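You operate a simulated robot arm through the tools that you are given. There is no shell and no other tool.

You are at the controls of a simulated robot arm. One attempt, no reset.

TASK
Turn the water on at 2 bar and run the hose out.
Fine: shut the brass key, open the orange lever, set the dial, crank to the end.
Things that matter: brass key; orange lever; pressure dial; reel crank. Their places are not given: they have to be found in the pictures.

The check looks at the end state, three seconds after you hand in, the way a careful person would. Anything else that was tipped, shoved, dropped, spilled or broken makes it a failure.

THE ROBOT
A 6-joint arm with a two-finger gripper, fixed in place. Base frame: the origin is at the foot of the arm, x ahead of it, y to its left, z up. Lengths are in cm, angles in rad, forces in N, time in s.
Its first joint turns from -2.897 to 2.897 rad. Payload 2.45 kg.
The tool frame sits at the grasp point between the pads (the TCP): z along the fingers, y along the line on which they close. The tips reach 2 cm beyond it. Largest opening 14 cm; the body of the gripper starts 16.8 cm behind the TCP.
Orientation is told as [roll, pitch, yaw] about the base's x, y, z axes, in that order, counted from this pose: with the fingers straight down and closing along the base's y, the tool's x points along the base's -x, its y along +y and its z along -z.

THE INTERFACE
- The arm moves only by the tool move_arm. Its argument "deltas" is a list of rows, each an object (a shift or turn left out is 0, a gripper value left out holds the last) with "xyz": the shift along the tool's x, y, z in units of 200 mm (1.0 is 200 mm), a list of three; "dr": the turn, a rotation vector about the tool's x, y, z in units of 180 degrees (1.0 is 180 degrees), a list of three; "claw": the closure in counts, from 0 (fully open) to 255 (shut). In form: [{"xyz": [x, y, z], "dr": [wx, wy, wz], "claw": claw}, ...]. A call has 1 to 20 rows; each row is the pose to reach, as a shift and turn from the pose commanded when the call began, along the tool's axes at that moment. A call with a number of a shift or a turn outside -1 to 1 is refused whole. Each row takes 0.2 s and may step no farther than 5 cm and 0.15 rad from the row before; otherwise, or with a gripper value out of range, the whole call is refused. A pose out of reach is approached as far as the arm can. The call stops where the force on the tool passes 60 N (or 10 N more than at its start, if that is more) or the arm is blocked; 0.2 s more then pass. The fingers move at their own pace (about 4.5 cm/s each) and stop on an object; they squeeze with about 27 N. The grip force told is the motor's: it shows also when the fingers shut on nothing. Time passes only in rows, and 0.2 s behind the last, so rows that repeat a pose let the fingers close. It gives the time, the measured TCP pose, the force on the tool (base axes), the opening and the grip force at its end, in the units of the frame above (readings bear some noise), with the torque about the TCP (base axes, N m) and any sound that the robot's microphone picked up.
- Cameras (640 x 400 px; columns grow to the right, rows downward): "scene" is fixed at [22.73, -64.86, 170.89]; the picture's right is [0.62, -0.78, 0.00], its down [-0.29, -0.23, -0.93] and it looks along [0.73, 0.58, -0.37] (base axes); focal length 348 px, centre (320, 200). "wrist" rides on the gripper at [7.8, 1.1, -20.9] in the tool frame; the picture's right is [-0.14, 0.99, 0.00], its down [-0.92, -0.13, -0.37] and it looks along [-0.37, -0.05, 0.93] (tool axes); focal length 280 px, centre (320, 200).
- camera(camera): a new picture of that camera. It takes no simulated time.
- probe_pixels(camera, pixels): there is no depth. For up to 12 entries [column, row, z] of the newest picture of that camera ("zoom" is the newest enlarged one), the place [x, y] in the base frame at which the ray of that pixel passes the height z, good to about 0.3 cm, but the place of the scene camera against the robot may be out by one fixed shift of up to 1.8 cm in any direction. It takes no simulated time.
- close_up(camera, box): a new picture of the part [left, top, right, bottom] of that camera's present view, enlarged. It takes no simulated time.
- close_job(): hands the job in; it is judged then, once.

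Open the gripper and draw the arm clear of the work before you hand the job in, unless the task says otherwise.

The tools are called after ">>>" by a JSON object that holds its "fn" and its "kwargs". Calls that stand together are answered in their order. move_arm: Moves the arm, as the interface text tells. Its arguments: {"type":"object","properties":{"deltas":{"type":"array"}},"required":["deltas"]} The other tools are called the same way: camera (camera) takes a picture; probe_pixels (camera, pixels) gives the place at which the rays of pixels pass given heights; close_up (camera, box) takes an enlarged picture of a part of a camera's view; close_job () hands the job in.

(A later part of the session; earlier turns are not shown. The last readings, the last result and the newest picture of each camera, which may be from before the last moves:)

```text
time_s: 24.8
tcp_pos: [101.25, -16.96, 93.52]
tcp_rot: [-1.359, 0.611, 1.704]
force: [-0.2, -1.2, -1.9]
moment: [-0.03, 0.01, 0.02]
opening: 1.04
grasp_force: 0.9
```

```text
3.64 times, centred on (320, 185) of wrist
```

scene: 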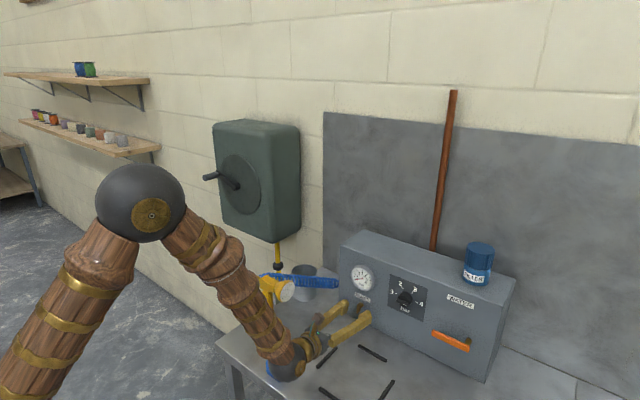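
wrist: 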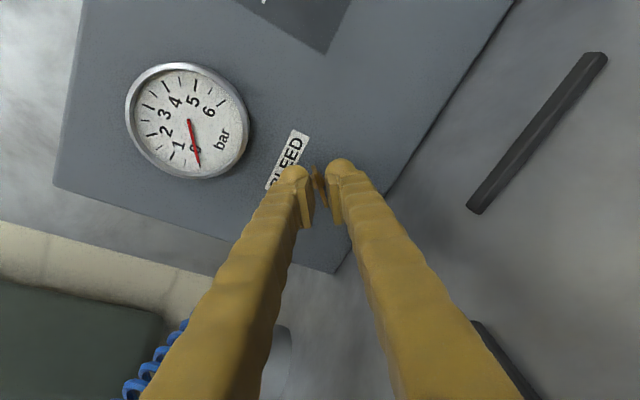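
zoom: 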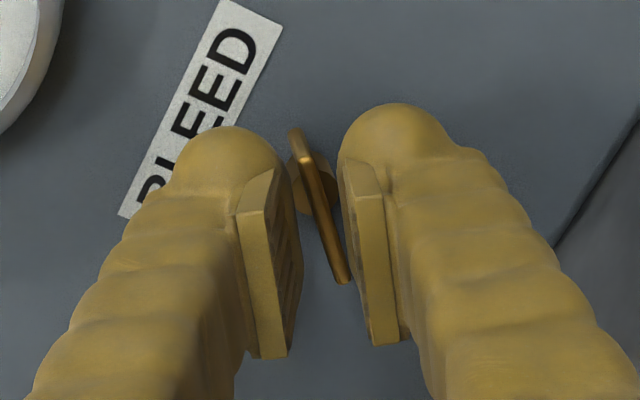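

No resistance; the key is following (about 45°). I continue clockwise another 36°.

>>> {"fn": "move_arm", "kwargs": {"deltas": [{"dr": [0, 0, 0.04]}, {"dr": [0, 0, 0.08]}, {"dr": [0, 0, 0.12]}, {"dr": [0, 0, 0.16]}, {"dr": [0, 0, 0.2]}]}}

>>> {"fn": "camera", "kwargs": {"camera": "wrist"}}

>>> {"fn": "close_up", "kwargs": {"camera": "wrist", "box": [270, 130, 370, 240]}}

>>> {"fn": "close_up", "kwargs": {"camera": "scene", "box": [255, 260, 415, 380]}}

```text
time_s: 26.0
tcp_pos: [101.21, -16.76, 93.7]
tcp_rot: [-1.399, -0.007, 1.581]
force: [0.7, 0.2, -1.0]
moment: [-0.01, 0.01, 0.03]
opening: 0.96
grasp_force: 0.7
```

```text
taken
```

wrist: 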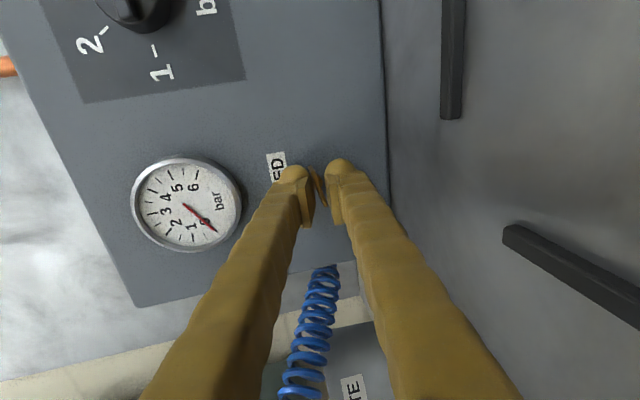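

```text
3.64 times, centred on (320, 185) of wrist
```

zoom: 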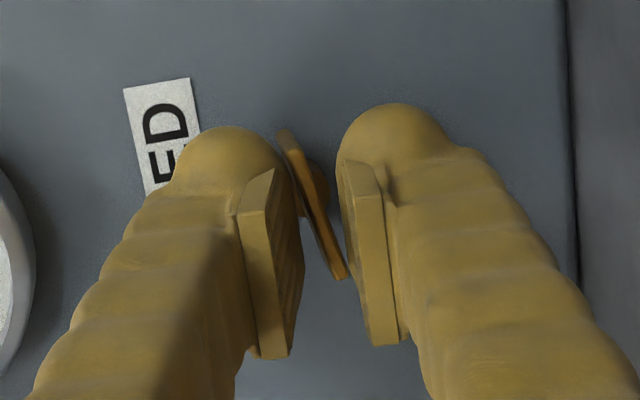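

```text
3.33 times, centred on (335, 320) of scene
```

zoom: 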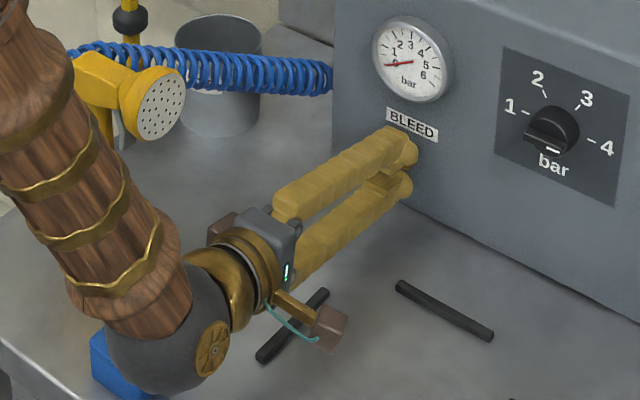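

Roll is at 90° and the key about 80° round, still no resistance. I turn a further 18° to find the stop.

>>> {"fn": "move_arm", "kwargs": {"deltas": [{"dr": [0, 0, 0.025]}, {"dr": [0, 0, 0.05]}, {"dr": [0, 0, 0.075]}, {"dr": [0, 0, 0.1]}]}}

>>> {"fn": "close_up", "kwargs": {"camera": "wrist", "box": [270, 130, 370, 240]}}

```text
time_s: 27.0
tcp_pos: [101.21, -16.73, 93.58]
tcp_rot: [-1.388, -0.314, 1.525]
force: [-1.2, 1.5, -5.9]
moment: [-0.26, 0.0, -0.01]
opening: 1.28
grasp_force: 8.5
```

```text
3.64 times, centred on (320, 185) of wrist
```

zoom: 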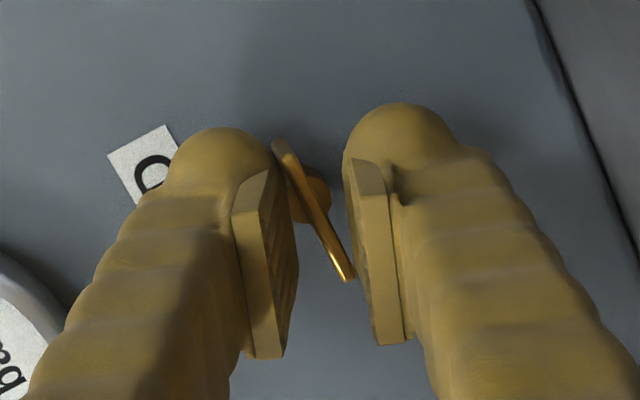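

The torque rose to 0.26 N m and the pads were spread to 1.28 cm: the key has met its stop, horizontal. I open to 4 cm and back straight out.

>>> {"fn": "move_arm", "kwargs": {"deltas": [{"claw": 182}, {"claw": 182}, {"xyz": [0, 0, 0]}, {"xyz": [0, 0, -0.15]}, {"xyz": [0, 0, -0.35]}, {"xyz": [0, 0, -0.5]}]}}

>>> {"fn": "camera", "kwargs": {"camera": "wrist"}}

>>> {"fn": "close_up", "kwargs": {"camera": "scene", "box": [340, 260, 390, 320]}}

```text
time_s: 28.4
tcp_pos: [91.35, -16.7, 95.41]
tcp_rot: [-1.388, -0.314, 1.522]
force: [0.4, 0.1, -0.1]
moment: [-0.02, 0.01, 0.0]
opening: 4.03
grasp_force: 0.0
```

```text
taken
```

wrist: 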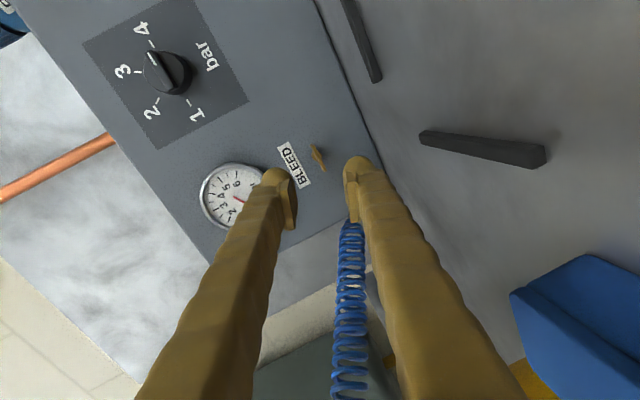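

```text
6.67 times, centred on (365, 290) of scene
```

zoom: 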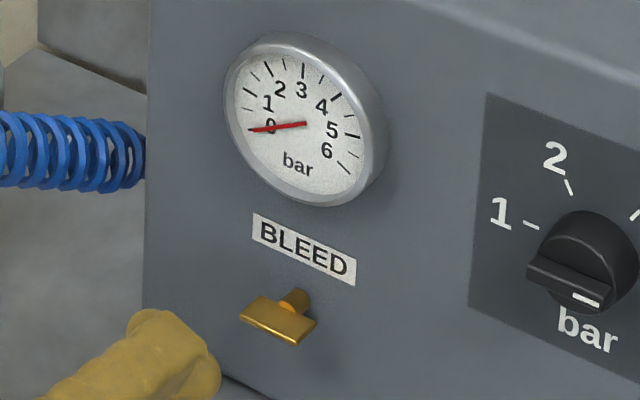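

The scene zoom shows the brass key now lying horizontal — shut. I retract and move up and across toward the orange lever to view it.

>>> {"fn": "move_arm", "kwargs": {"deltas": [{"xyz": [0, 0, -0.22]}, {"xyz": [0, 0, -0.45]}, {"xyz": [0.157, -0.143, -0.488], "dr": [0, 0, -0.0167]}, {"xyz": [0.314, -0.286, -0.526], "dr": [0, 0, -0.033]}, {"xyz": [0.47, -0.428, -0.564], "dr": [0, 0, -0.05]}, {"xyz": [0.627, -0.571, -0.602], "dr": [0, 0, -0.067]}, {"xyz": [0.784, -0.714, -0.64], "dr": [0, 0, -0.083]}, {"xyz": [0.941, -0.857, -0.678], "dr": [0, 0, -0.1]}]}}

>>> {"fn": "camera", "kwargs": {"camera": "wrist"}}

>>> {"fn": "camera", "kwargs": {"camera": "scene"}}

```text
time_s: 30.2
tcp_pos: [79.94, -40.15, 107.94]
tcp_rot: [-1.397, -0.005, 1.579]
force: [0.0, 0.4, 0.3]
moment: [0.0, 0.01, 0.01]
opening: 3.96
grasp_force: 0.0
```

```text
taken
```

wrist: 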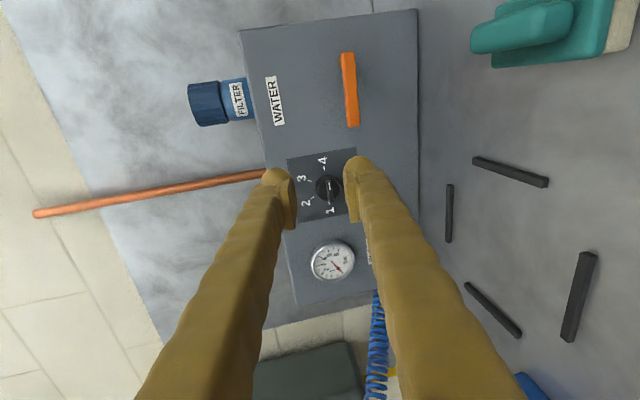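

```text
taken
```

scene: 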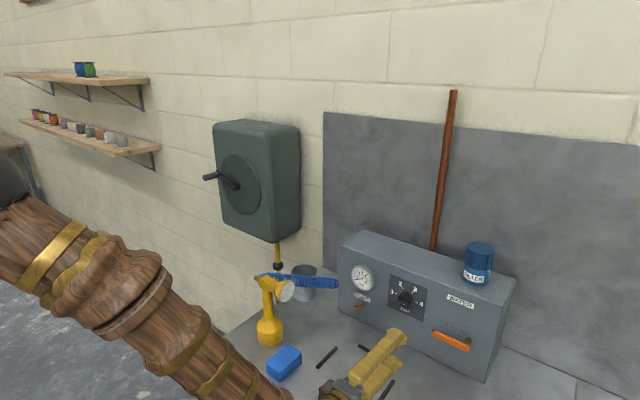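

The lever is seen at px (347,53)–(352,127). I zoom there and probe the ends as well as the brush.

>>> {"fn": "close_up", "kwargs": {"camera": "wrist", "box": [300, 35, 400, 145]}}

>>> {"fn": "probe_pixels", "kwargs": {"camera": "wrist", "pixels": [[347, 53, 97], [347, 53, 100], [352, 127, 97], [352, 127, 100], [349, 90, 97], [349, 90, 100], [329, 189, 103], [329, 189, 105], [475, 40, 91], [610, 60, 88], [520, 10, 91], [418, 20, 86]]}}

```text
3.64 times, centred on (350, 90) of wrist
```

zoom: 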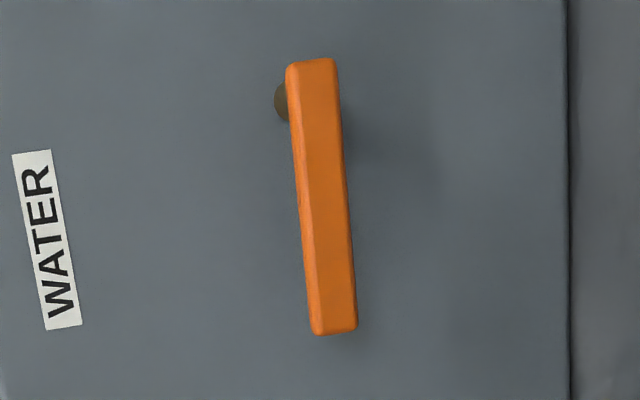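

```text
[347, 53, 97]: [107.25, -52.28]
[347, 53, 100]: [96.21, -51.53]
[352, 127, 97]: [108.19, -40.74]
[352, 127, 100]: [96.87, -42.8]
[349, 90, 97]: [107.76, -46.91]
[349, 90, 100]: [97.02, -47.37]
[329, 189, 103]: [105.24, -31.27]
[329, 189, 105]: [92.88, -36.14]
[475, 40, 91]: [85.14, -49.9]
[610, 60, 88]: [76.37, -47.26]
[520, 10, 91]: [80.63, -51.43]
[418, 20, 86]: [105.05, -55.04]
```

The lever's pivot is about y -51, z 98.5; its free end at y -41.8, front about x 101.5. I tilt to 20° downward (to keep the wrist well above the brush and bench) and go to a point 9 cm in front of the lever's outer part.

>>> {"fn": "move_arm", "kwargs": {"deltas": [{"xyz": [0.056, 0.05, 0.17], "dr": [-0.014, 0, 0]}, {"xyz": [0.112, 0.1, 0.341], "dr": [-0.028, 0, 0]}, {"xyz": [0.167, 0.151, 0.511], "dr": [-0.042, 0, 0]}, {"xyz": [0.223, 0.201, 0.682], "dr": [-0.0556, 0, 0]}]}}

>>> {"fn": "camera", "kwargs": {"camera": "wrist"}}

>>> {"fn": "camera", "kwargs": {"camera": "scene"}}

```text
time_s: 31.2
tcp_pos: [93.04, -44.8, 101.49]
tcp_rot: [-1.222, -0.005, 1.58]
force: [-0.9, 0.1, 0.0]
moment: [0.0, 0.01, -0.05]
opening: 3.98
grasp_force: 0.0
```

```text
taken
```

wrist: 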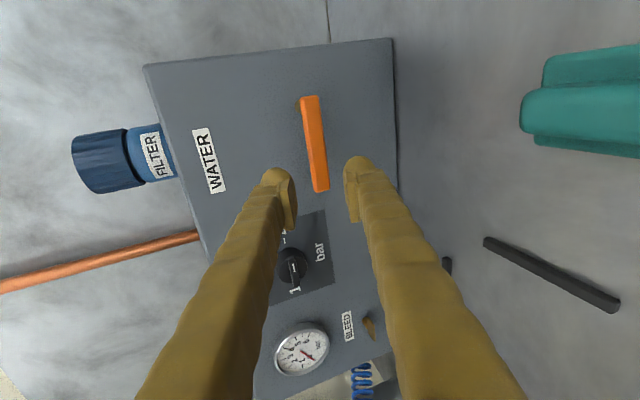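

```text
taken
```

scene: 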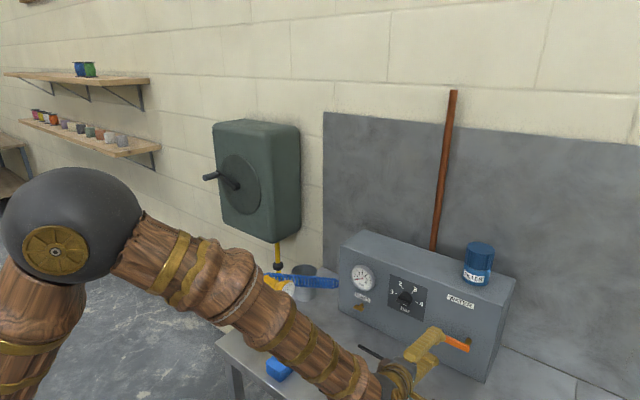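

The lever now lies between the fingertips in view, (310,97) to (321,190). I probe it here to refine the insertion.

>>> {"fn": "probe_pixels", "kwargs": {"camera": "wrist", "pixels": [[309, 97, 98], [309, 97, 100], [321, 190, 98], [321, 190, 100], [315, 145, 98], [315, 145, 99], [292, 266, 103], [292, 266, 105]]}}

>>> {"fn": "close_up", "kwargs": {"camera": "wrist", "box": [250, 80, 390, 220]}}

```text
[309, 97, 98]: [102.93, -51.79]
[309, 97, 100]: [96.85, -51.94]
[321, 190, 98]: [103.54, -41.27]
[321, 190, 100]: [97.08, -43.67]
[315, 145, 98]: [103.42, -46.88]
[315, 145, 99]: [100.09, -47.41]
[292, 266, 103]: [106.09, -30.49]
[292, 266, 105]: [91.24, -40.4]
```

```text
2.86 times, centred on (320, 150) of wrist
```

zoom: 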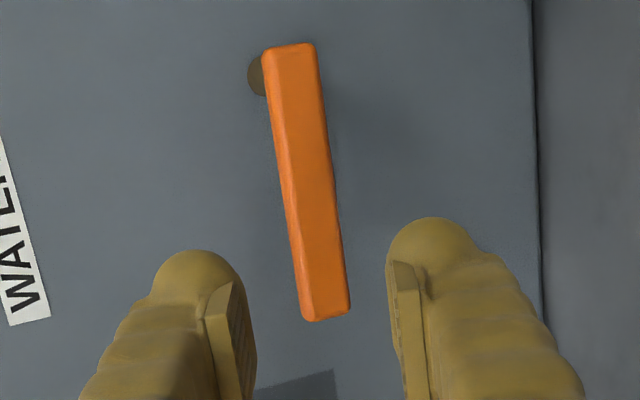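

I advance 8.8 cm to straddle the lever at y≈-44.7 and narrow the fingers to about 2.1 cm as a loose fork.

>>> {"fn": "move_arm", "kwargs": {"deltas": [{"xyz": [0, 0, 0.2]}, {"xyz": [0, 0, 0.35]}, {"xyz": [0, 0, 0.44]}, {"xyz": [0, 0, 0.44], "claw": 217}, {"xyz": [0, 0, 0.44]}, {"xyz": [0, 0, 0.44]}]}}

>>> {"fn": "close_up", "kwargs": {"camera": "wrist", "box": [250, 80, 390, 220]}}

>>> {"fn": "close_up", "kwargs": {"camera": "scene", "box": [350, 280, 510, 400]}}

```text
time_s: 32.6
tcp_pos: [101.32, -44.59, 98.62]
tcp_rot: [-1.223, -0.004, 1.579]
force: [0.2, -0.7, 0.5]
moment: [-0.02, -0.02, 0.0]
opening: 2.11
grasp_force: 0.1
```

```text
2.86 times, centred on (320, 150) of wrist
```

zoom: 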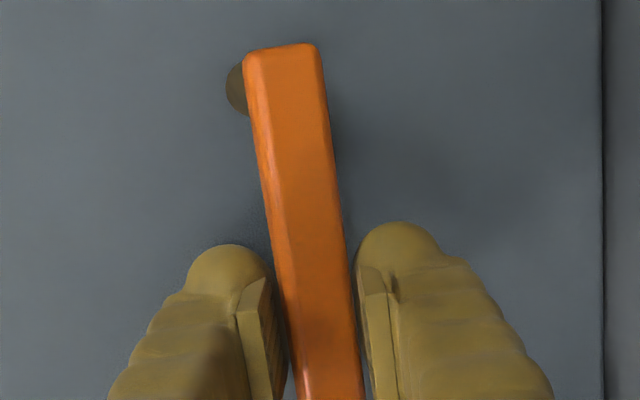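

```text
3.33 times, centred on (430, 340) of scene
```

zoom: 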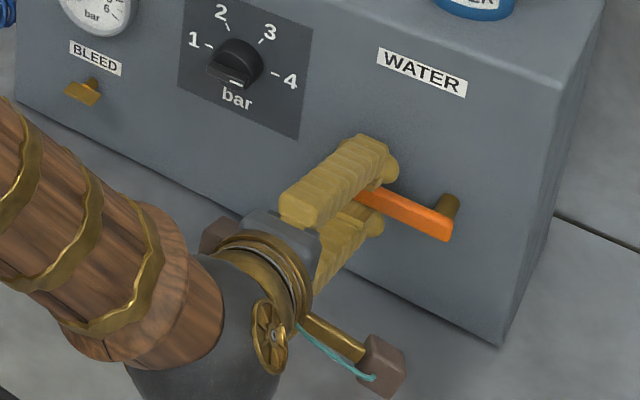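

The fork straddles the lever cleanly. I test the downward direction by 1.2 cm and read the force.

>>> {"fn": "move_arm", "kwargs": {"deltas": [{"xyz": [0, 0.0235, 0.0085]}, {"xyz": [0, 0.047, 0.017]}, {"xyz": [0, 0.0564, 0.0205]}]}}

>>> {"fn": "close_up", "kwargs": {"camera": "wrist", "box": [250, 80, 390, 220]}}

```text
time_s: 33.4
tcp_pos: [101.23, -44.46, 97.61]
tcp_rot: [-1.226, -0.005, 1.579]
force: [1.1, -3.6, 25.7]
moment: [-0.36, -0.25, -0.06]
opening: 3.65
grasp_force: 11.4
```

```text
2.86 times, centred on (320, 150) of wrist
```

zoom: 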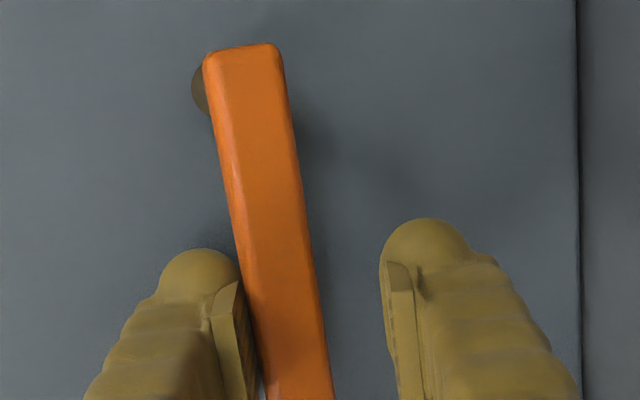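

The lever does not go down: 26 N and the fingers were spread. I return and test upward.

>>> {"fn": "move_arm", "kwargs": {"deltas": [{"xyz": [0, -0.03, -0.011]}, {"xyz": [0, -0.0564, -0.0205]}, {"xyz": [0, -0.0564, -0.0205]}, {"xyz": [0, -0.08, -0.029]}, {"xyz": [0, -0.1034, -0.0376]}]}}

>>> {"fn": "close_up", "kwargs": {"camera": "wrist", "box": [250, 80, 390, 220]}}

```text
time_s: 34.6
tcp_pos: [100.98, -44.39, 99.42]
tcp_rot: [-1.22, -0.006, 1.58]
force: [1.8, 2.1, -7.2]
moment: [0.48, -0.05, -0.04]
opening: 2.33
grasp_force: 18.2
```

```text
2.86 times, centred on (320, 150) of wrist
```

zoom: 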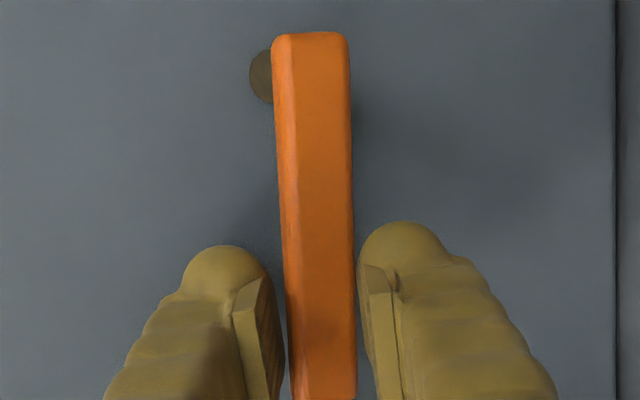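

Upward works: the lever has turned several degrees with only light resistance. I will finish it by pushing from below with closed fingers, so I open, back out, roll to camera-up and close the fingers in front of and below the lever.

>>> {"fn": "move_arm", "kwargs": {"deltas": [{"claw": 182}, {"claw": 182}, {"xyz": [0, 0, -0.22]}, {"xyz": [0, 0, -0.44]}, {"xyz": [0.002, 0.015, -0.434], "dr": [0, 0, -0.045], "claw": 255}, {"xyz": [0.004, 0.03, -0.428], "dr": [0, 0, -0.09]}, {"xyz": [0.006, 0.045, -0.422], "dr": [0, 0, -0.135]}, {"xyz": [0.008, 0.06, -0.416], "dr": [0, 0, -0.18]}, {"xyz": [0.01, 0.075, -0.41], "dr": [0, 0, -0.225]}, {"xyz": [0.012, 0.09, -0.404], "dr": [0, 0, -0.27]}, {"xyz": [0.014, 0.105, -0.398], "dr": [0, 0, -0.315]}, {"xyz": [0.016, 0.12, -0.392], "dr": [0, 0, -0.36]}, {"xyz": [0.018, 0.135, -0.386], "dr": [0, 0, -0.405]}, {"xyz": [0.02, 0.15, -0.38], "dr": [0, 0, -0.45]}, {"xyz": [0.022, 0.165, -0.375], "dr": [0, 0, -0.48]}, {"xyz": [0.025, 0.18, -0.37], "dr": [0, 0, -0.5]}]}}

>>> {"fn": "camera", "kwargs": {"camera": "wrist"}}

>>> {"fn": "close_up", "kwargs": {"camera": "scene", "box": [350, 280, 510, 400]}}

```text
time_s: 38.0
tcp_pos: [93.13, -45.16, 98.8]
tcp_rot: [-0.013, 1.223, 3.14]
force: [0.5, -0.2, 0.2]
moment: [0.01, -0.02, -0.01]
opening: 0.01
grasp_force: 27.1
```

```text
taken
```

wrist: 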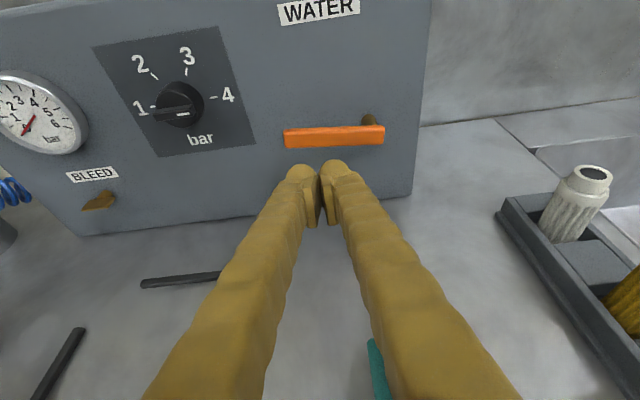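

```text
3.33 times, centred on (430, 340) of scene
```

zoom: 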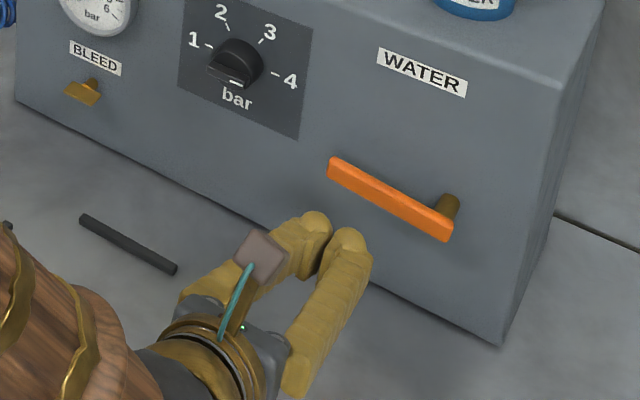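

The lever stays where left, a few degrees up, seen at (285,140)–(384,132). I slide the closed fingers in below its outer part.

>>> {"fn": "move_arm", "kwargs": {"deltas": [{"xyz": [-0.01, 0, 0.15], "claw": 255}, {"xyz": [-0.01, 0, 0.3]}, {"xyz": [-0.01, 0, 0.435]}]}}

>>> {"fn": "camera", "kwargs": {"camera": "wrist"}}

>>> {"fn": "close_up", "kwargs": {"camera": "scene", "box": [380, 280, 510, 380]}}

```text
time_s: 38.8
tcp_pos: [101.15, -44.97, 95.81]
tcp_rot: [-0.015, 1.224, 3.139]
force: [0.1, 0.4, 0.3]
moment: [-0.01, 0.02, -0.01]
opening: 0.0
grasp_force: 27.4
```

```text
taken
```

wrist: 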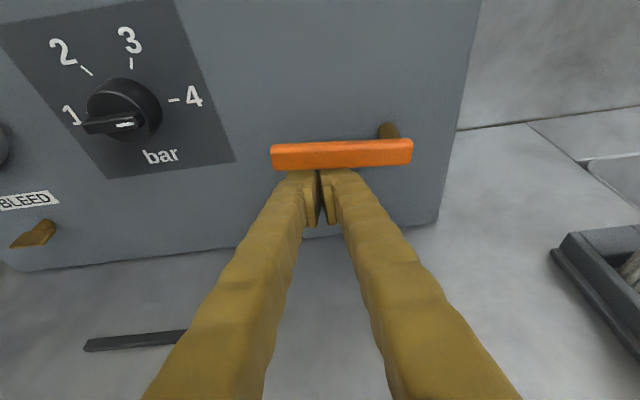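

```text
4.00 times, centred on (445, 330) of scene
```

zoom: 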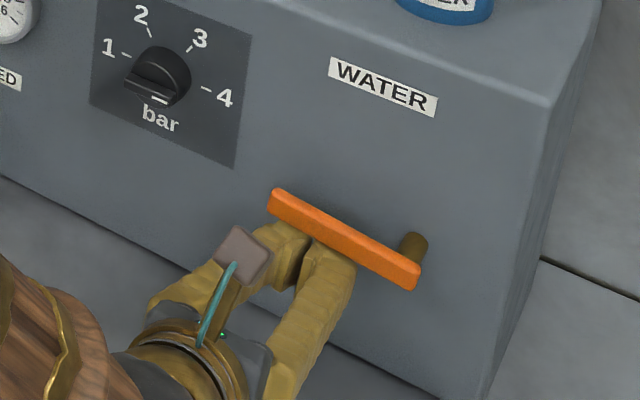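

The fingertips are under the lever. I push up along the first part of the arc (to about 45°).

>>> {"fn": "move_arm", "kwargs": {"deltas": [{"xyz": [0.0384, -0.016, -0.014]}, {"xyz": [0.0768, -0.0325, -0.028]}, {"xyz": [0.115, -0.037, -0.0418]}, {"xyz": [0.1528, -0.0415, -0.0556]}, {"xyz": [0.194, -0.035, -0.07]}, {"xyz": [0.2345, -0.025, -0.0853]}]}}

>>> {"fn": "camera", "kwargs": {"camera": "wrist"}}

>>> {"fn": "close_up", "kwargs": {"camera": "scene", "box": [380, 280, 510, 380]}}

```text
time_s: 40.2
tcp_pos: [101.03, -44.58, 100.68]
tcp_rot: [-0.016, 1.224, 3.139]
force: [-0.7, 0.9, -0.7]
moment: [0.02, 0.01, -0.02]
opening: 0.0
grasp_force: 26.9
```

```text
taken
```

wrist: 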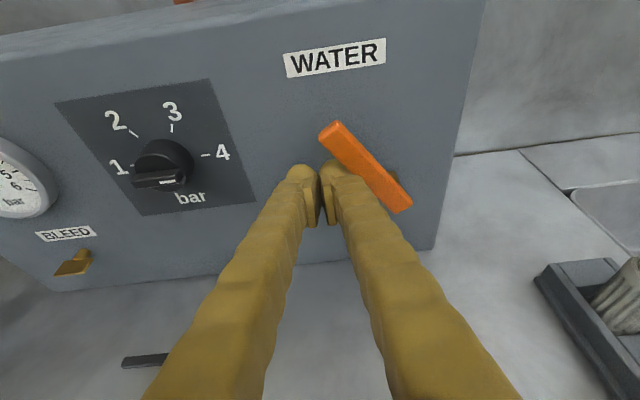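

```text
4.00 times, centred on (445, 330) of scene
```

zoom: 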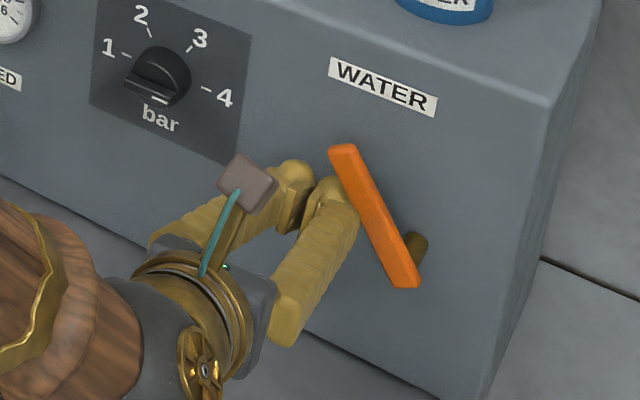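

The lever is at about 50° and moves easily. I follow the rest of the arc to vertical.

>>> {"fn": "move_arm", "kwargs": {"deltas": [{"xyz": [0.04, 0.02, -0.0146]}, {"xyz": [0.0785, 0.0455, -0.0286]}, {"xyz": [0.113, 0.08, -0.041]}, {"xyz": [0.1434, 0.119, -0.0522]}, {"xyz": [0.166, 0.165, -0.06]}, {"xyz": [0.1838, 0.215, -0.0669]}, {"xyz": [0.1885, 0.23, -0.0687]}]}}

>>> {"fn": "camera", "kwargs": {"camera": "wrist"}}

>>> {"fn": "close_up", "kwargs": {"camera": "scene", "box": [340, 250, 520, 380]}}

```text
time_s: 41.5
tcp_pos: [101.09, -47.44, 103.8]
tcp_rot: [-0.018, 1.22, -3.138]
force: [-6.5, 19.6, 2.8]
moment: [-0.41, -0.11, -0.19]
opening: 0.02
grasp_force: 26.5
stopped in row 6: the force on the tool passed its limit at 84 N (the readings are from after the stop); the commanded pose is now the measured one
```

```text
taken
```

wrist: 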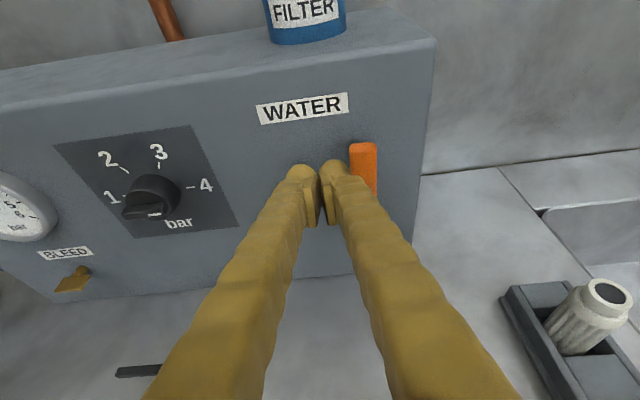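

```text
3.08 times, centred on (430, 315) of scene
```

zoom: 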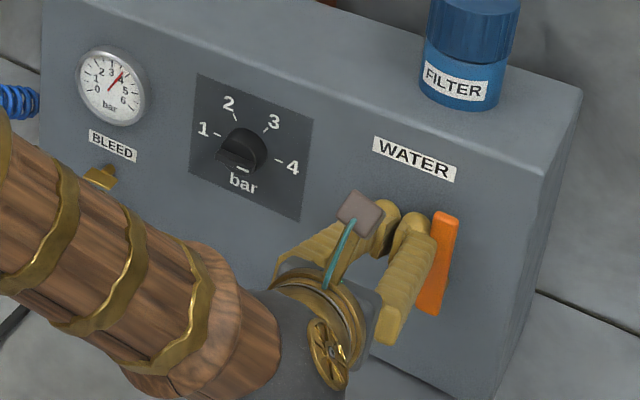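

The lever hit its stop upright and the gauge has risen to nearly 4 bar: water is on. I back away from the lever to +y, retract, and level the tool in front of the dial.

>>> {"fn": "move_arm", "kwargs": {"deltas": [{"xyz": [0, -0.05, 0]}, {"xyz": [0, -0.05, -0.2]}, {"xyz": [0, -0.05, -0.4]}, {"xyz": [-0.054, -0.198, -0.504], "dr": [0, 0.022, 0], "claw": 146}, {"xyz": [-0.108, -0.347, -0.607], "dr": [0, 0.044, 0]}, {"xyz": [-0.162, -0.495, -0.711], "dr": [0, 0.067, 0]}, {"xyz": [-0.216, -0.644, -0.814], "dr": [0, 0.089, 0]}, {"xyz": [-0.27, -0.792, -0.918], "dr": [0, 0.111, 0]}]}}

>>> {"fn": "camera", "kwargs": {"camera": "wrist"}}

>>> {"fn": "close_up", "kwargs": {"camera": "scene", "box": [340, 250, 520, 380]}}

```text
time_s: 43.4
tcp_pos: [81.49, -32.28, 105.16]
tcp_rot: [-1.22, 1.563, 1.939]
force: [-0.7, -0.3, -0.3]
moment: [0.0, 0.01, 0.01]
opening: 5.99
grasp_force: 0.1
```

```text
taken
```

wrist: 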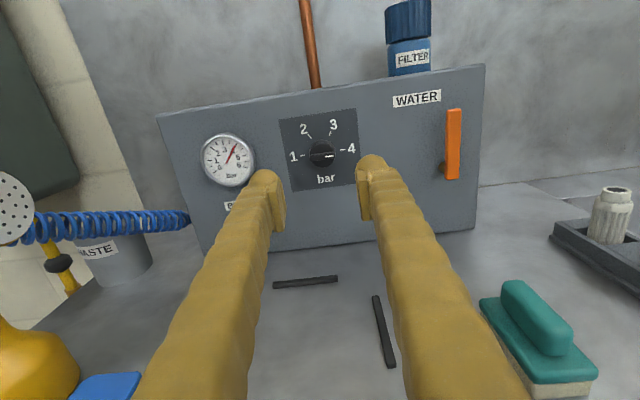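

```text
3.08 times, centred on (430, 315) of scene
```

zoom: 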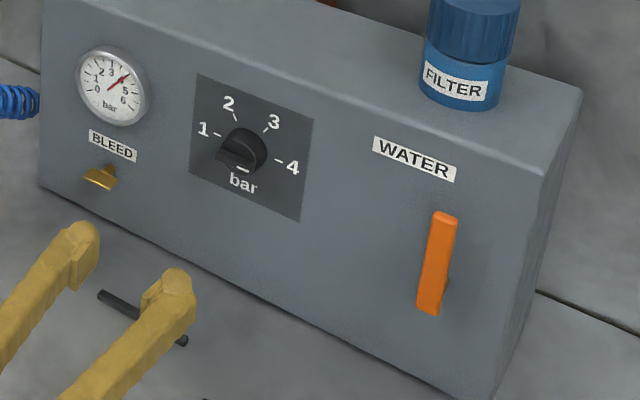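

Lever upright and key horizontal, gauge near 4. Now I zoom on the dial at (322,154).

>>> {"fn": "close_up", "kwargs": {"camera": "wrist", "box": [270, 100, 370, 200]}}

>>> {"fn": "close_up", "kwargs": {"camera": "wrist", "box": [195, 125, 265, 195]}}

>>> {"fn": "probe_pixels", "kwargs": {"camera": "wrist", "pixels": [[322, 154, 103], [322, 154, 105], [453, 110, 104], [453, 110, 108], [452, 178, 96], [452, 178, 98]]}}

```text
4.00 times, centred on (320, 150) of wrist
```

zoom: 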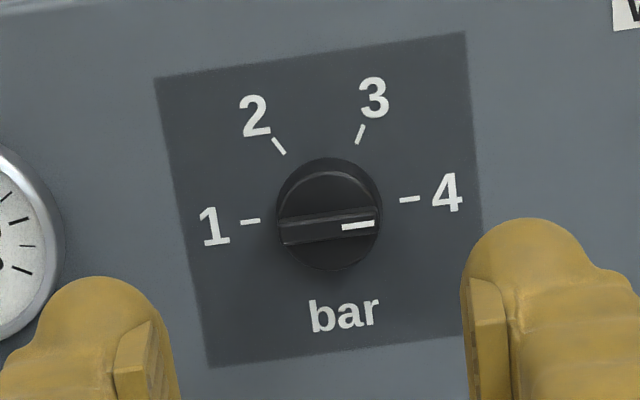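

```text
5.71 times, centred on (230, 160) of wrist
```

zoom: 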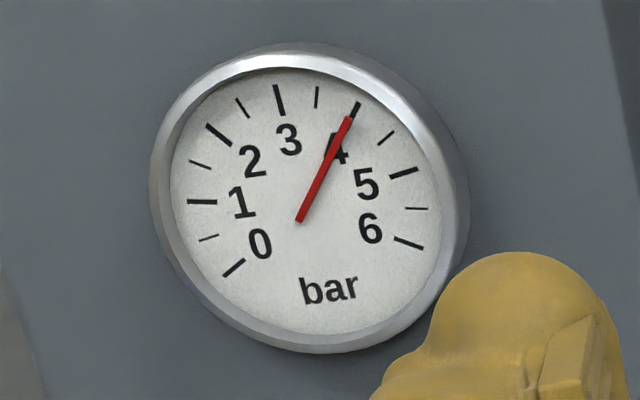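

```text
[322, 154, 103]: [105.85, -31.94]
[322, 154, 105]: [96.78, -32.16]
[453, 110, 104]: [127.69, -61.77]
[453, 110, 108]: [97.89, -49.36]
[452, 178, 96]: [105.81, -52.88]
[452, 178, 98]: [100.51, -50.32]
```

The gauge reads exactly 4 and the dial mark points to 4, so the dial needs 120° counter-clockwise. The knob's axis is about y -32, z 103.35; I roll the tool +90° (fingers above and below the bar) while approaching to x≈93.

>>> {"fn": "move_arm", "kwargs": {"deltas": [{"xyz": [-0.007, 0, 0.048], "dr": [0, 0, 0.045], "claw": 200}, {"xyz": [-0.015, 0, 0.096], "dr": [0, 0, 0.09]}, {"xyz": [-0.022, -0.001, 0.144], "dr": [0, 0, 0.135]}, {"xyz": [-0.03, -0.001, 0.192], "dr": [0, 0, 0.18]}, {"xyz": [-0.037, -0.001, 0.24], "dr": [0, 0, 0.225]}, {"xyz": [-0.044, -0.002, 0.288], "dr": [0, 0, 0.27]}, {"xyz": [-0.052, -0.002, 0.336], "dr": [0, 0, 0.315]}, {"xyz": [-0.059, -0.002, 0.384], "dr": [0, 0, 0.36]}, {"xyz": [-0.067, -0.003, 0.432], "dr": [0, 0, 0.405]}, {"xyz": [-0.074, -0.003, 0.48], "dr": [0, 0, 0.45]}, {"xyz": [-0.081, -0.003, 0.53], "dr": [0, 0, 0.48]}, {"xyz": [-0.088, -0.003, 0.575], "dr": [0, 0, 0.5]}]}}

>>> {"fn": "camera", "kwargs": {"camera": "wrist"}}

>>> {"fn": "camera", "kwargs": {"camera": "scene"}}

```text
time_s: 46.0
tcp_pos: [93.17, -31.9, 103.49]
tcp_rot: [-1.567, -0.006, 1.589]
force: [-0.4, 0.3, 1.2]
moment: [-0.02, 0.01, 0.0]
opening: 3.01
grasp_force: 0.1
```

```text
taken
```

wrist: 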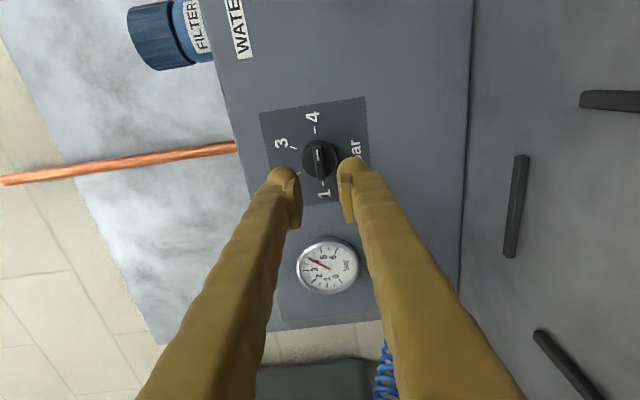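

```text
taken
```

scene: 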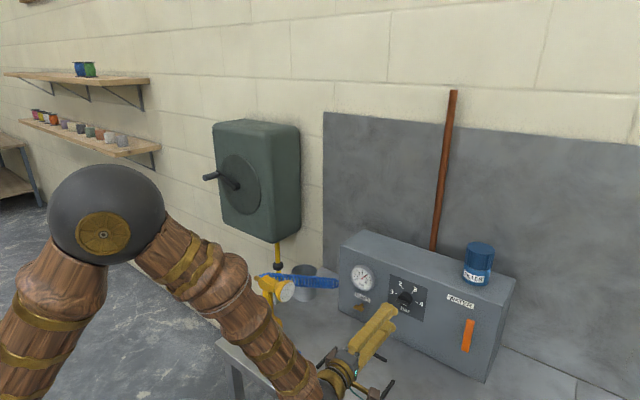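

Fingers are above and below the knob line. I zoom to measure the bar and probe it from this side view.

>>> {"fn": "close_up", "kwargs": {"camera": "wrist", "box": [270, 110, 370, 210]}}

>>> {"fn": "probe_pixels", "kwargs": {"camera": "wrist", "pixels": [[318, 160, 102.5], [318, 160, 103], [318, 160, 103.5]]}}

```text
4.00 times, centred on (320, 160) of wrist
```

zoom: 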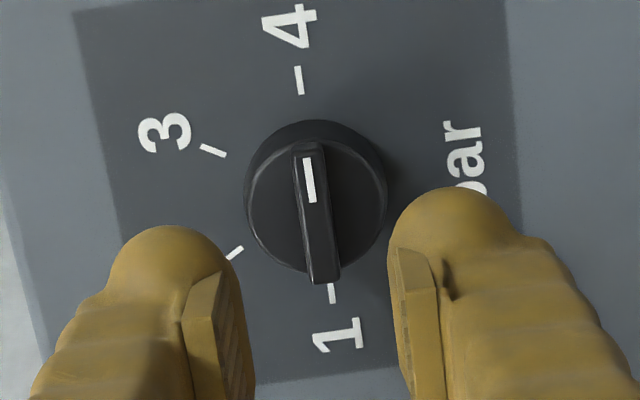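

```text
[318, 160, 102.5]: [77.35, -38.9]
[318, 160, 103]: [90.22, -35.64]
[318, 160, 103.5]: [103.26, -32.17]
```

The bar is about 0.8 cm wide and 4 cm long, knob radius about 2 cm. I advance so that the tips reach x≈102.9, beside the bar but short of the knob's disc.

>>> {"fn": "move_arm", "kwargs": {"deltas": [{"xyz": [0.006, 0.001, 0.2]}, {"xyz": [0.0125, 0.0025, 0.35]}, {"xyz": [0.0125, 0.0025, 0.385]}]}}

>>> {"fn": "close_up", "kwargs": {"camera": "wrist", "box": [270, 110, 370, 210]}}

>>> {"fn": "close_up", "kwargs": {"camera": "scene", "box": [350, 260, 450, 330]}}

```text
time_s: 46.8
tcp_pos: [100.9, -31.89, 103.54]
tcp_rot: [-1.567, -0.007, 1.589]
force: [-0.5, -0.8, 0.2]
moment: [0.0, 0.01, 0.02]
opening: 3.02
grasp_force: 0.0
```

```text
4.00 times, centred on (320, 160) of wrist
```

zoom: 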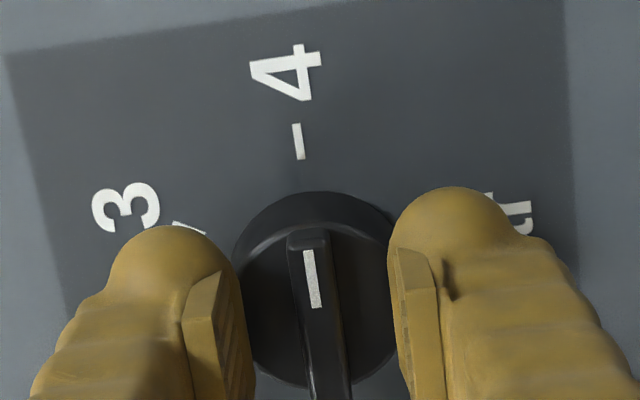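

```text
5.71 times, centred on (400, 295) of scene
```

zoom: 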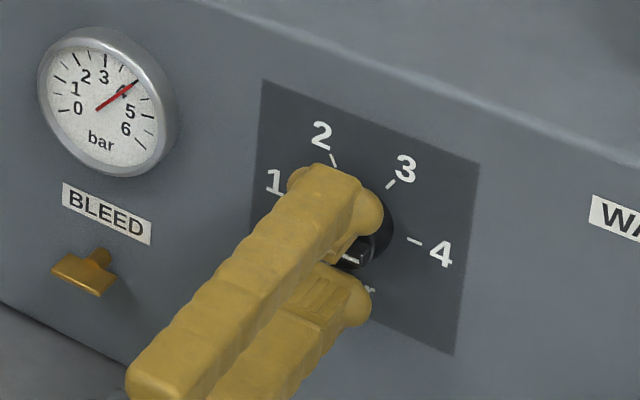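

The bar lies midway between the pads. I go 0.4 cm deeper and close on the bar.

>>> {"fn": "move_arm", "kwargs": {"deltas": [{"xyz": [0, 0.003, 0.02]}, {"xyz": [0, 0.003, 0.02], "claw": 255}, {"xyz": [0, 0.003, 0.02]}, {"xyz": [0, 0.003, 0.02]}, {"xyz": [0, 0.003, 0.02]}]}}

>>> {"fn": "close_up", "kwargs": {"camera": "wrist", "box": [270, 110, 370, 210]}}

```text
time_s: 47.2
tcp_pos: [100.94, -32.0, 103.57]
tcp_rot: [-1.567, -0.008, 1.59]
force: [-63.6, 3.1, 9.8]
moment: [0.02, -0.66, 0.11]
opening: 2.35
grasp_force: 13.0
stopped in row 2: the force on the tool passed its limit at 66 N (the readings are from after the stop); the commanded pose is now the measured one
```

```text
4.00 times, centred on (320, 160) of wrist
```

zoom: 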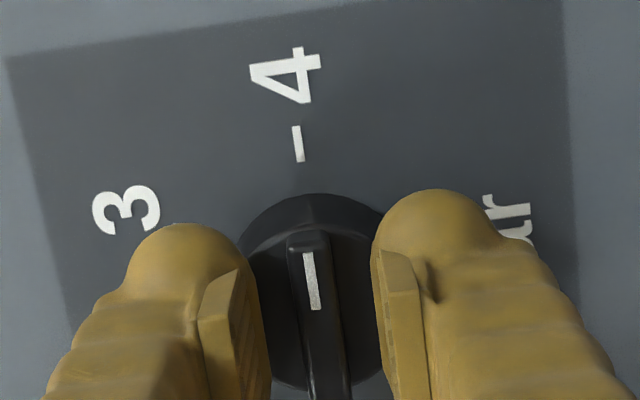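

The tips touched the knob's disc (66 N) at x≈103. I back off 3 mm to release that force and then close on the bar.

>>> {"fn": "move_arm", "kwargs": {"deltas": [{"xyz": [0, 0, -0.02], "claw": 210}, {"xyz": [0, 0, -0.02]}, {"xyz": [0, 0.003, -0.02], "claw": 255}, {"xyz": [0, 0.003, -0.02]}, {"xyz": [0, 0.003, -0.02]}, {"xyz": [0, 0.003, -0.02]}]}}

>>> {"fn": "close_up", "kwargs": {"camera": "wrist", "box": [270, 110, 370, 210]}}

```text
time_s: 48.6
tcp_pos: [100.69, -31.99, 103.57]
tcp_rot: [-1.57, -0.008, 1.588]
force: [13.1, 3.3, 10.4]
moment: [-0.19, -0.09, 0.14]
opening: 0.81
grasp_force: 36.0
```

```text
4.00 times, centred on (320, 160) of wrist
```

zoom: 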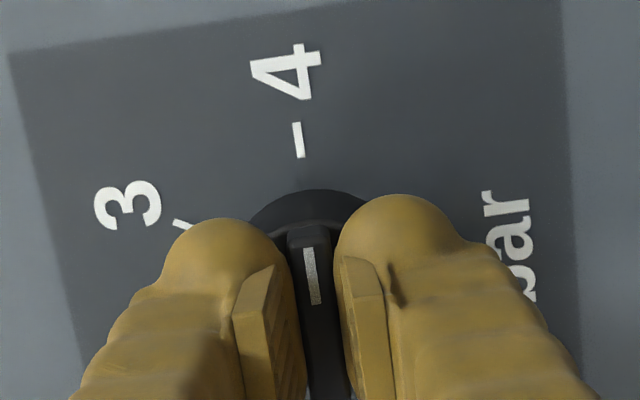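

Bar held (opening 0.81 cm). I raise the command 1 mm to unload and try the first 18° counter-clockwise.

>>> {"fn": "move_arm", "kwargs": {"deltas": [{"xyz": [0, -0.005, 0], "dr": [0, 0, 0]}, {"xyz": [0, -0.005, 0], "dr": [0, 0, -0.025]}, {"xyz": [0, -0.005, 0], "dr": [0, 0, -0.05]}, {"xyz": [0, -0.005, 0], "dr": [0, 0, -0.075]}, {"xyz": [0, -0.005, 0], "dr": [0, 0, -0.1]}]}}

>>> {"fn": "close_up", "kwargs": {"camera": "wrist", "box": [270, 110, 370, 210]}}

>>> {"fn": "close_up", "kwargs": {"camera": "scene", "box": [335, 255, 435, 335]}}

```text
time_s: 49.8
tcp_pos: [100.66, -31.85, 103.51]
tcp_rot: [-1.568, 0.307, 1.589]
force: [-8.4, 5.3, 13.1]
moment: [0.01, -0.14, -0.01]
opening: 0.81
grasp_force: 35.7
```

```text
4.00 times, centred on (320, 160) of wrist
```

zoom: 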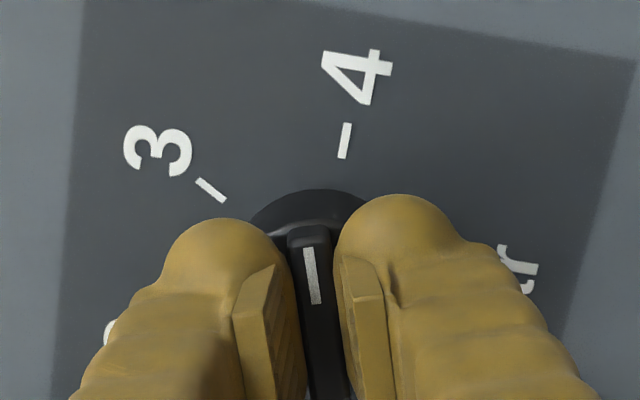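

```text
5.00 times, centred on (385, 295) of scene
```

zoom: 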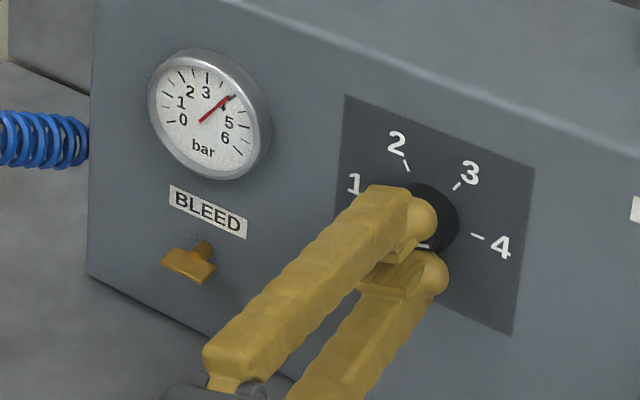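

The knob turns freely with the grip and the gauge is dropping. I nudge up 1.5 mm and go on 54° counter-clockwise.

>>> {"fn": "move_arm", "kwargs": {"deltas": [{"xyz": [0.0023, -0.007, 0], "dr": [0, 0, -0.0375]}, {"xyz": [0.0023, -0.007, 0], "dr": [0, 0, -0.075]}, {"xyz": [0.0023, -0.007, 0], "dr": [0, 0, -0.1125]}, {"xyz": [0.0023, -0.007, 0], "dr": [0, 0, -0.15]}, {"xyz": [0.0023, -0.007, 0], "dr": [0, 0, -0.1875]}, {"xyz": [0.0023, -0.007, 0], "dr": [0, 0, -0.225]}, {"xyz": [0.0023, -0.007, 0], "dr": [0, 0, -0.2625]}, {"xyz": [0.0023, -0.007, 0], "dr": [0, 0, -0.3]}]}}

>>> {"fn": "close_up", "kwargs": {"camera": "scene", "box": [335, 255, 435, 335]}}

>>> {"fn": "camera", "kwargs": {"camera": "wrist"}}

```text
time_s: 51.6
tcp_pos: [100.73, -31.92, 103.53]
tcp_rot: [-1.554, 1.249, 1.604]
force: [-14.2, 9.6, -15.5]
moment: [-0.01, 0.18, 0.09]
opening: 0.82
grasp_force: 35.7
```

```text
5.00 times, centred on (385, 295) of scene
```

zoom: 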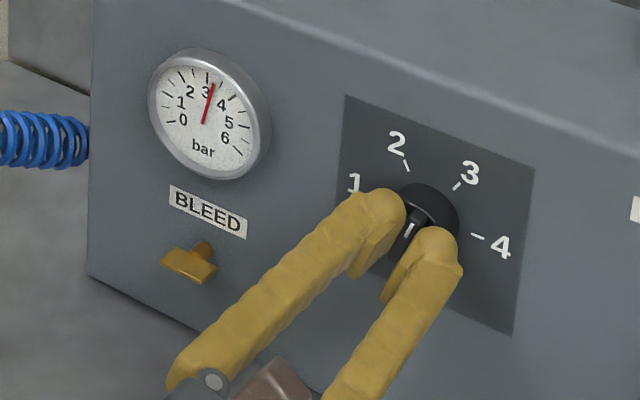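

```text
taken
```

wrist: 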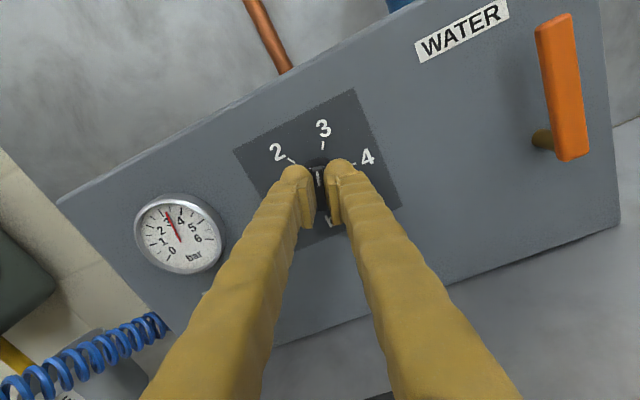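

Turned 72° so far, gauge at about 3. I relieve the small side forces and turn the remaining 48°.

>>> {"fn": "move_arm", "kwargs": {"deltas": [{"xyz": [-0.0087, -0.0024, -0.003], "dr": [0, 0, -0.0381]}, {"xyz": [-0.0087, -0.0024, -0.003], "dr": [0, 0, -0.0762]}, {"xyz": [-0.0087, -0.0024, -0.003], "dr": [0, 0, -0.1143]}, {"xyz": [-0.0087, -0.0024, -0.003], "dr": [0, 0, -0.1524]}, {"xyz": [-0.0087, -0.0024, -0.003], "dr": [0, 0, -0.1905]}, {"xyz": [-0.0087, -0.0024, -0.003], "dr": [0, 0, -0.2286]}, {"xyz": [-0.0087, -0.0024, -0.003], "dr": [0, 0, -0.2667]}, {"xyz": [-0.0087, -0.0024, -0.003], "dr": [0, 0, -0.2667]}]}}

>>> {"fn": "close_up", "kwargs": {"camera": "scene", "box": [335, 255, 435, 335]}}

>>> {"fn": "camera", "kwargs": {"camera": "wrist"}}

```text
time_s: 53.4
tcp_pos: [100.71, -31.95, 103.59]
tcp_rot: [1.565, 1.051, -1.555]
force: [23.2, -6.4, -0.3]
moment: [-0.01, 0.02, -0.01]
opening: 0.8
grasp_force: 36.1
```

```text
5.00 times, centred on (385, 295) of scene
```

zoom: 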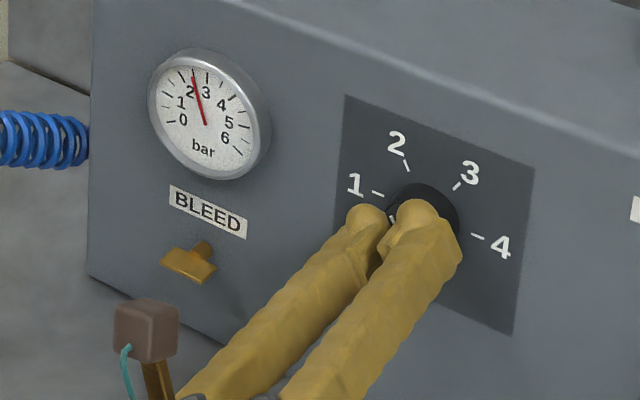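

```text
taken
```

wrist: 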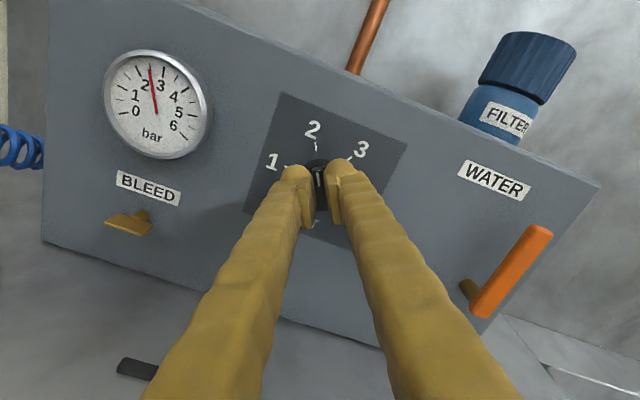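

The gauge appears between 2 and 3. I zoom in on the gauge and dial to read them exactly.

>>> {"fn": "close_up", "kwargs": {"camera": "wrist", "box": [95, 40, 215, 165]}}

>>> {"fn": "close_up", "kwargs": {"camera": "wrist", "box": [260, 105, 380, 205]}}

```text
3.20 times, centred on (155, 102) of wrist
```

zoom: 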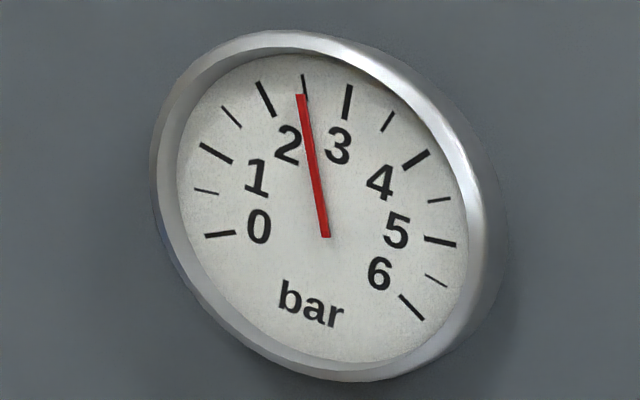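

```text
4.00 times, centred on (320, 155) of wrist
```

zoom: 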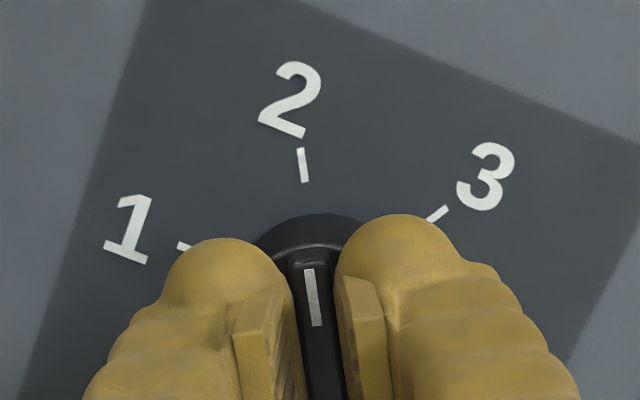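

The dial mark lines up with the "2" tick, while the gauge reads about 2.45, probably still settling. I wait 2 s holding still and read it again.

>>> {"fn": "move_arm", "kwargs": {"deltas": [{}, {}, {}, {}, {}, {}, {}, {}, {}, {}]}}

>>> {"fn": "close_up", "kwargs": {"camera": "wrist", "box": [95, 40, 215, 165]}}

>>> {"fn": "close_up", "kwargs": {"camera": "wrist", "box": [260, 105, 380, 205]}}

```text
time_s: 55.6
tcp_pos: [100.67, -31.92, 103.46]
tcp_rot: [1.565, 1.055, -1.559]
force: [14.7, -5.1, 16.0]
moment: [0.02, -0.21, -0.04]
opening: 0.79
grasp_force: 36.0
```

```text
3.20 times, centred on (155, 102) of wrist
```

zoom: 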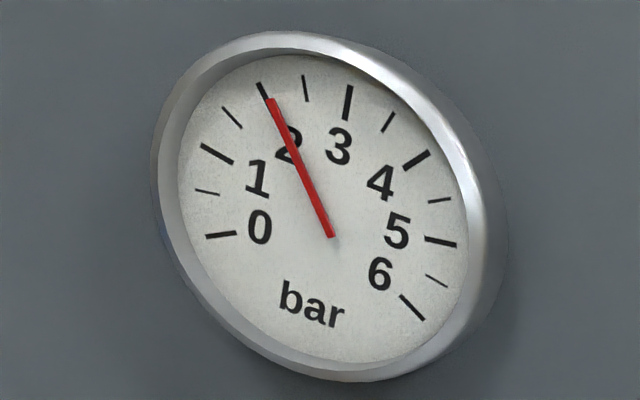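

```text
4.00 times, centred on (320, 155) of wrist
```

zoom: 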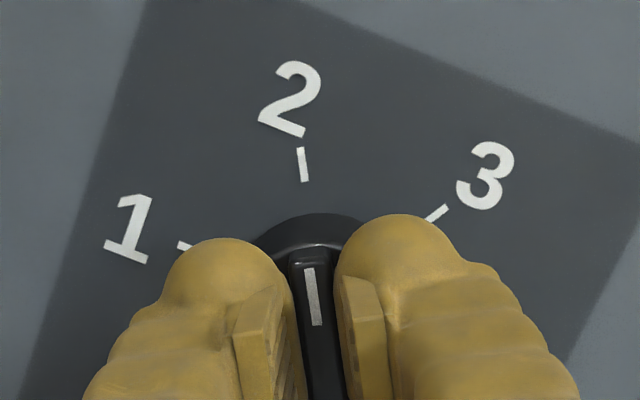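

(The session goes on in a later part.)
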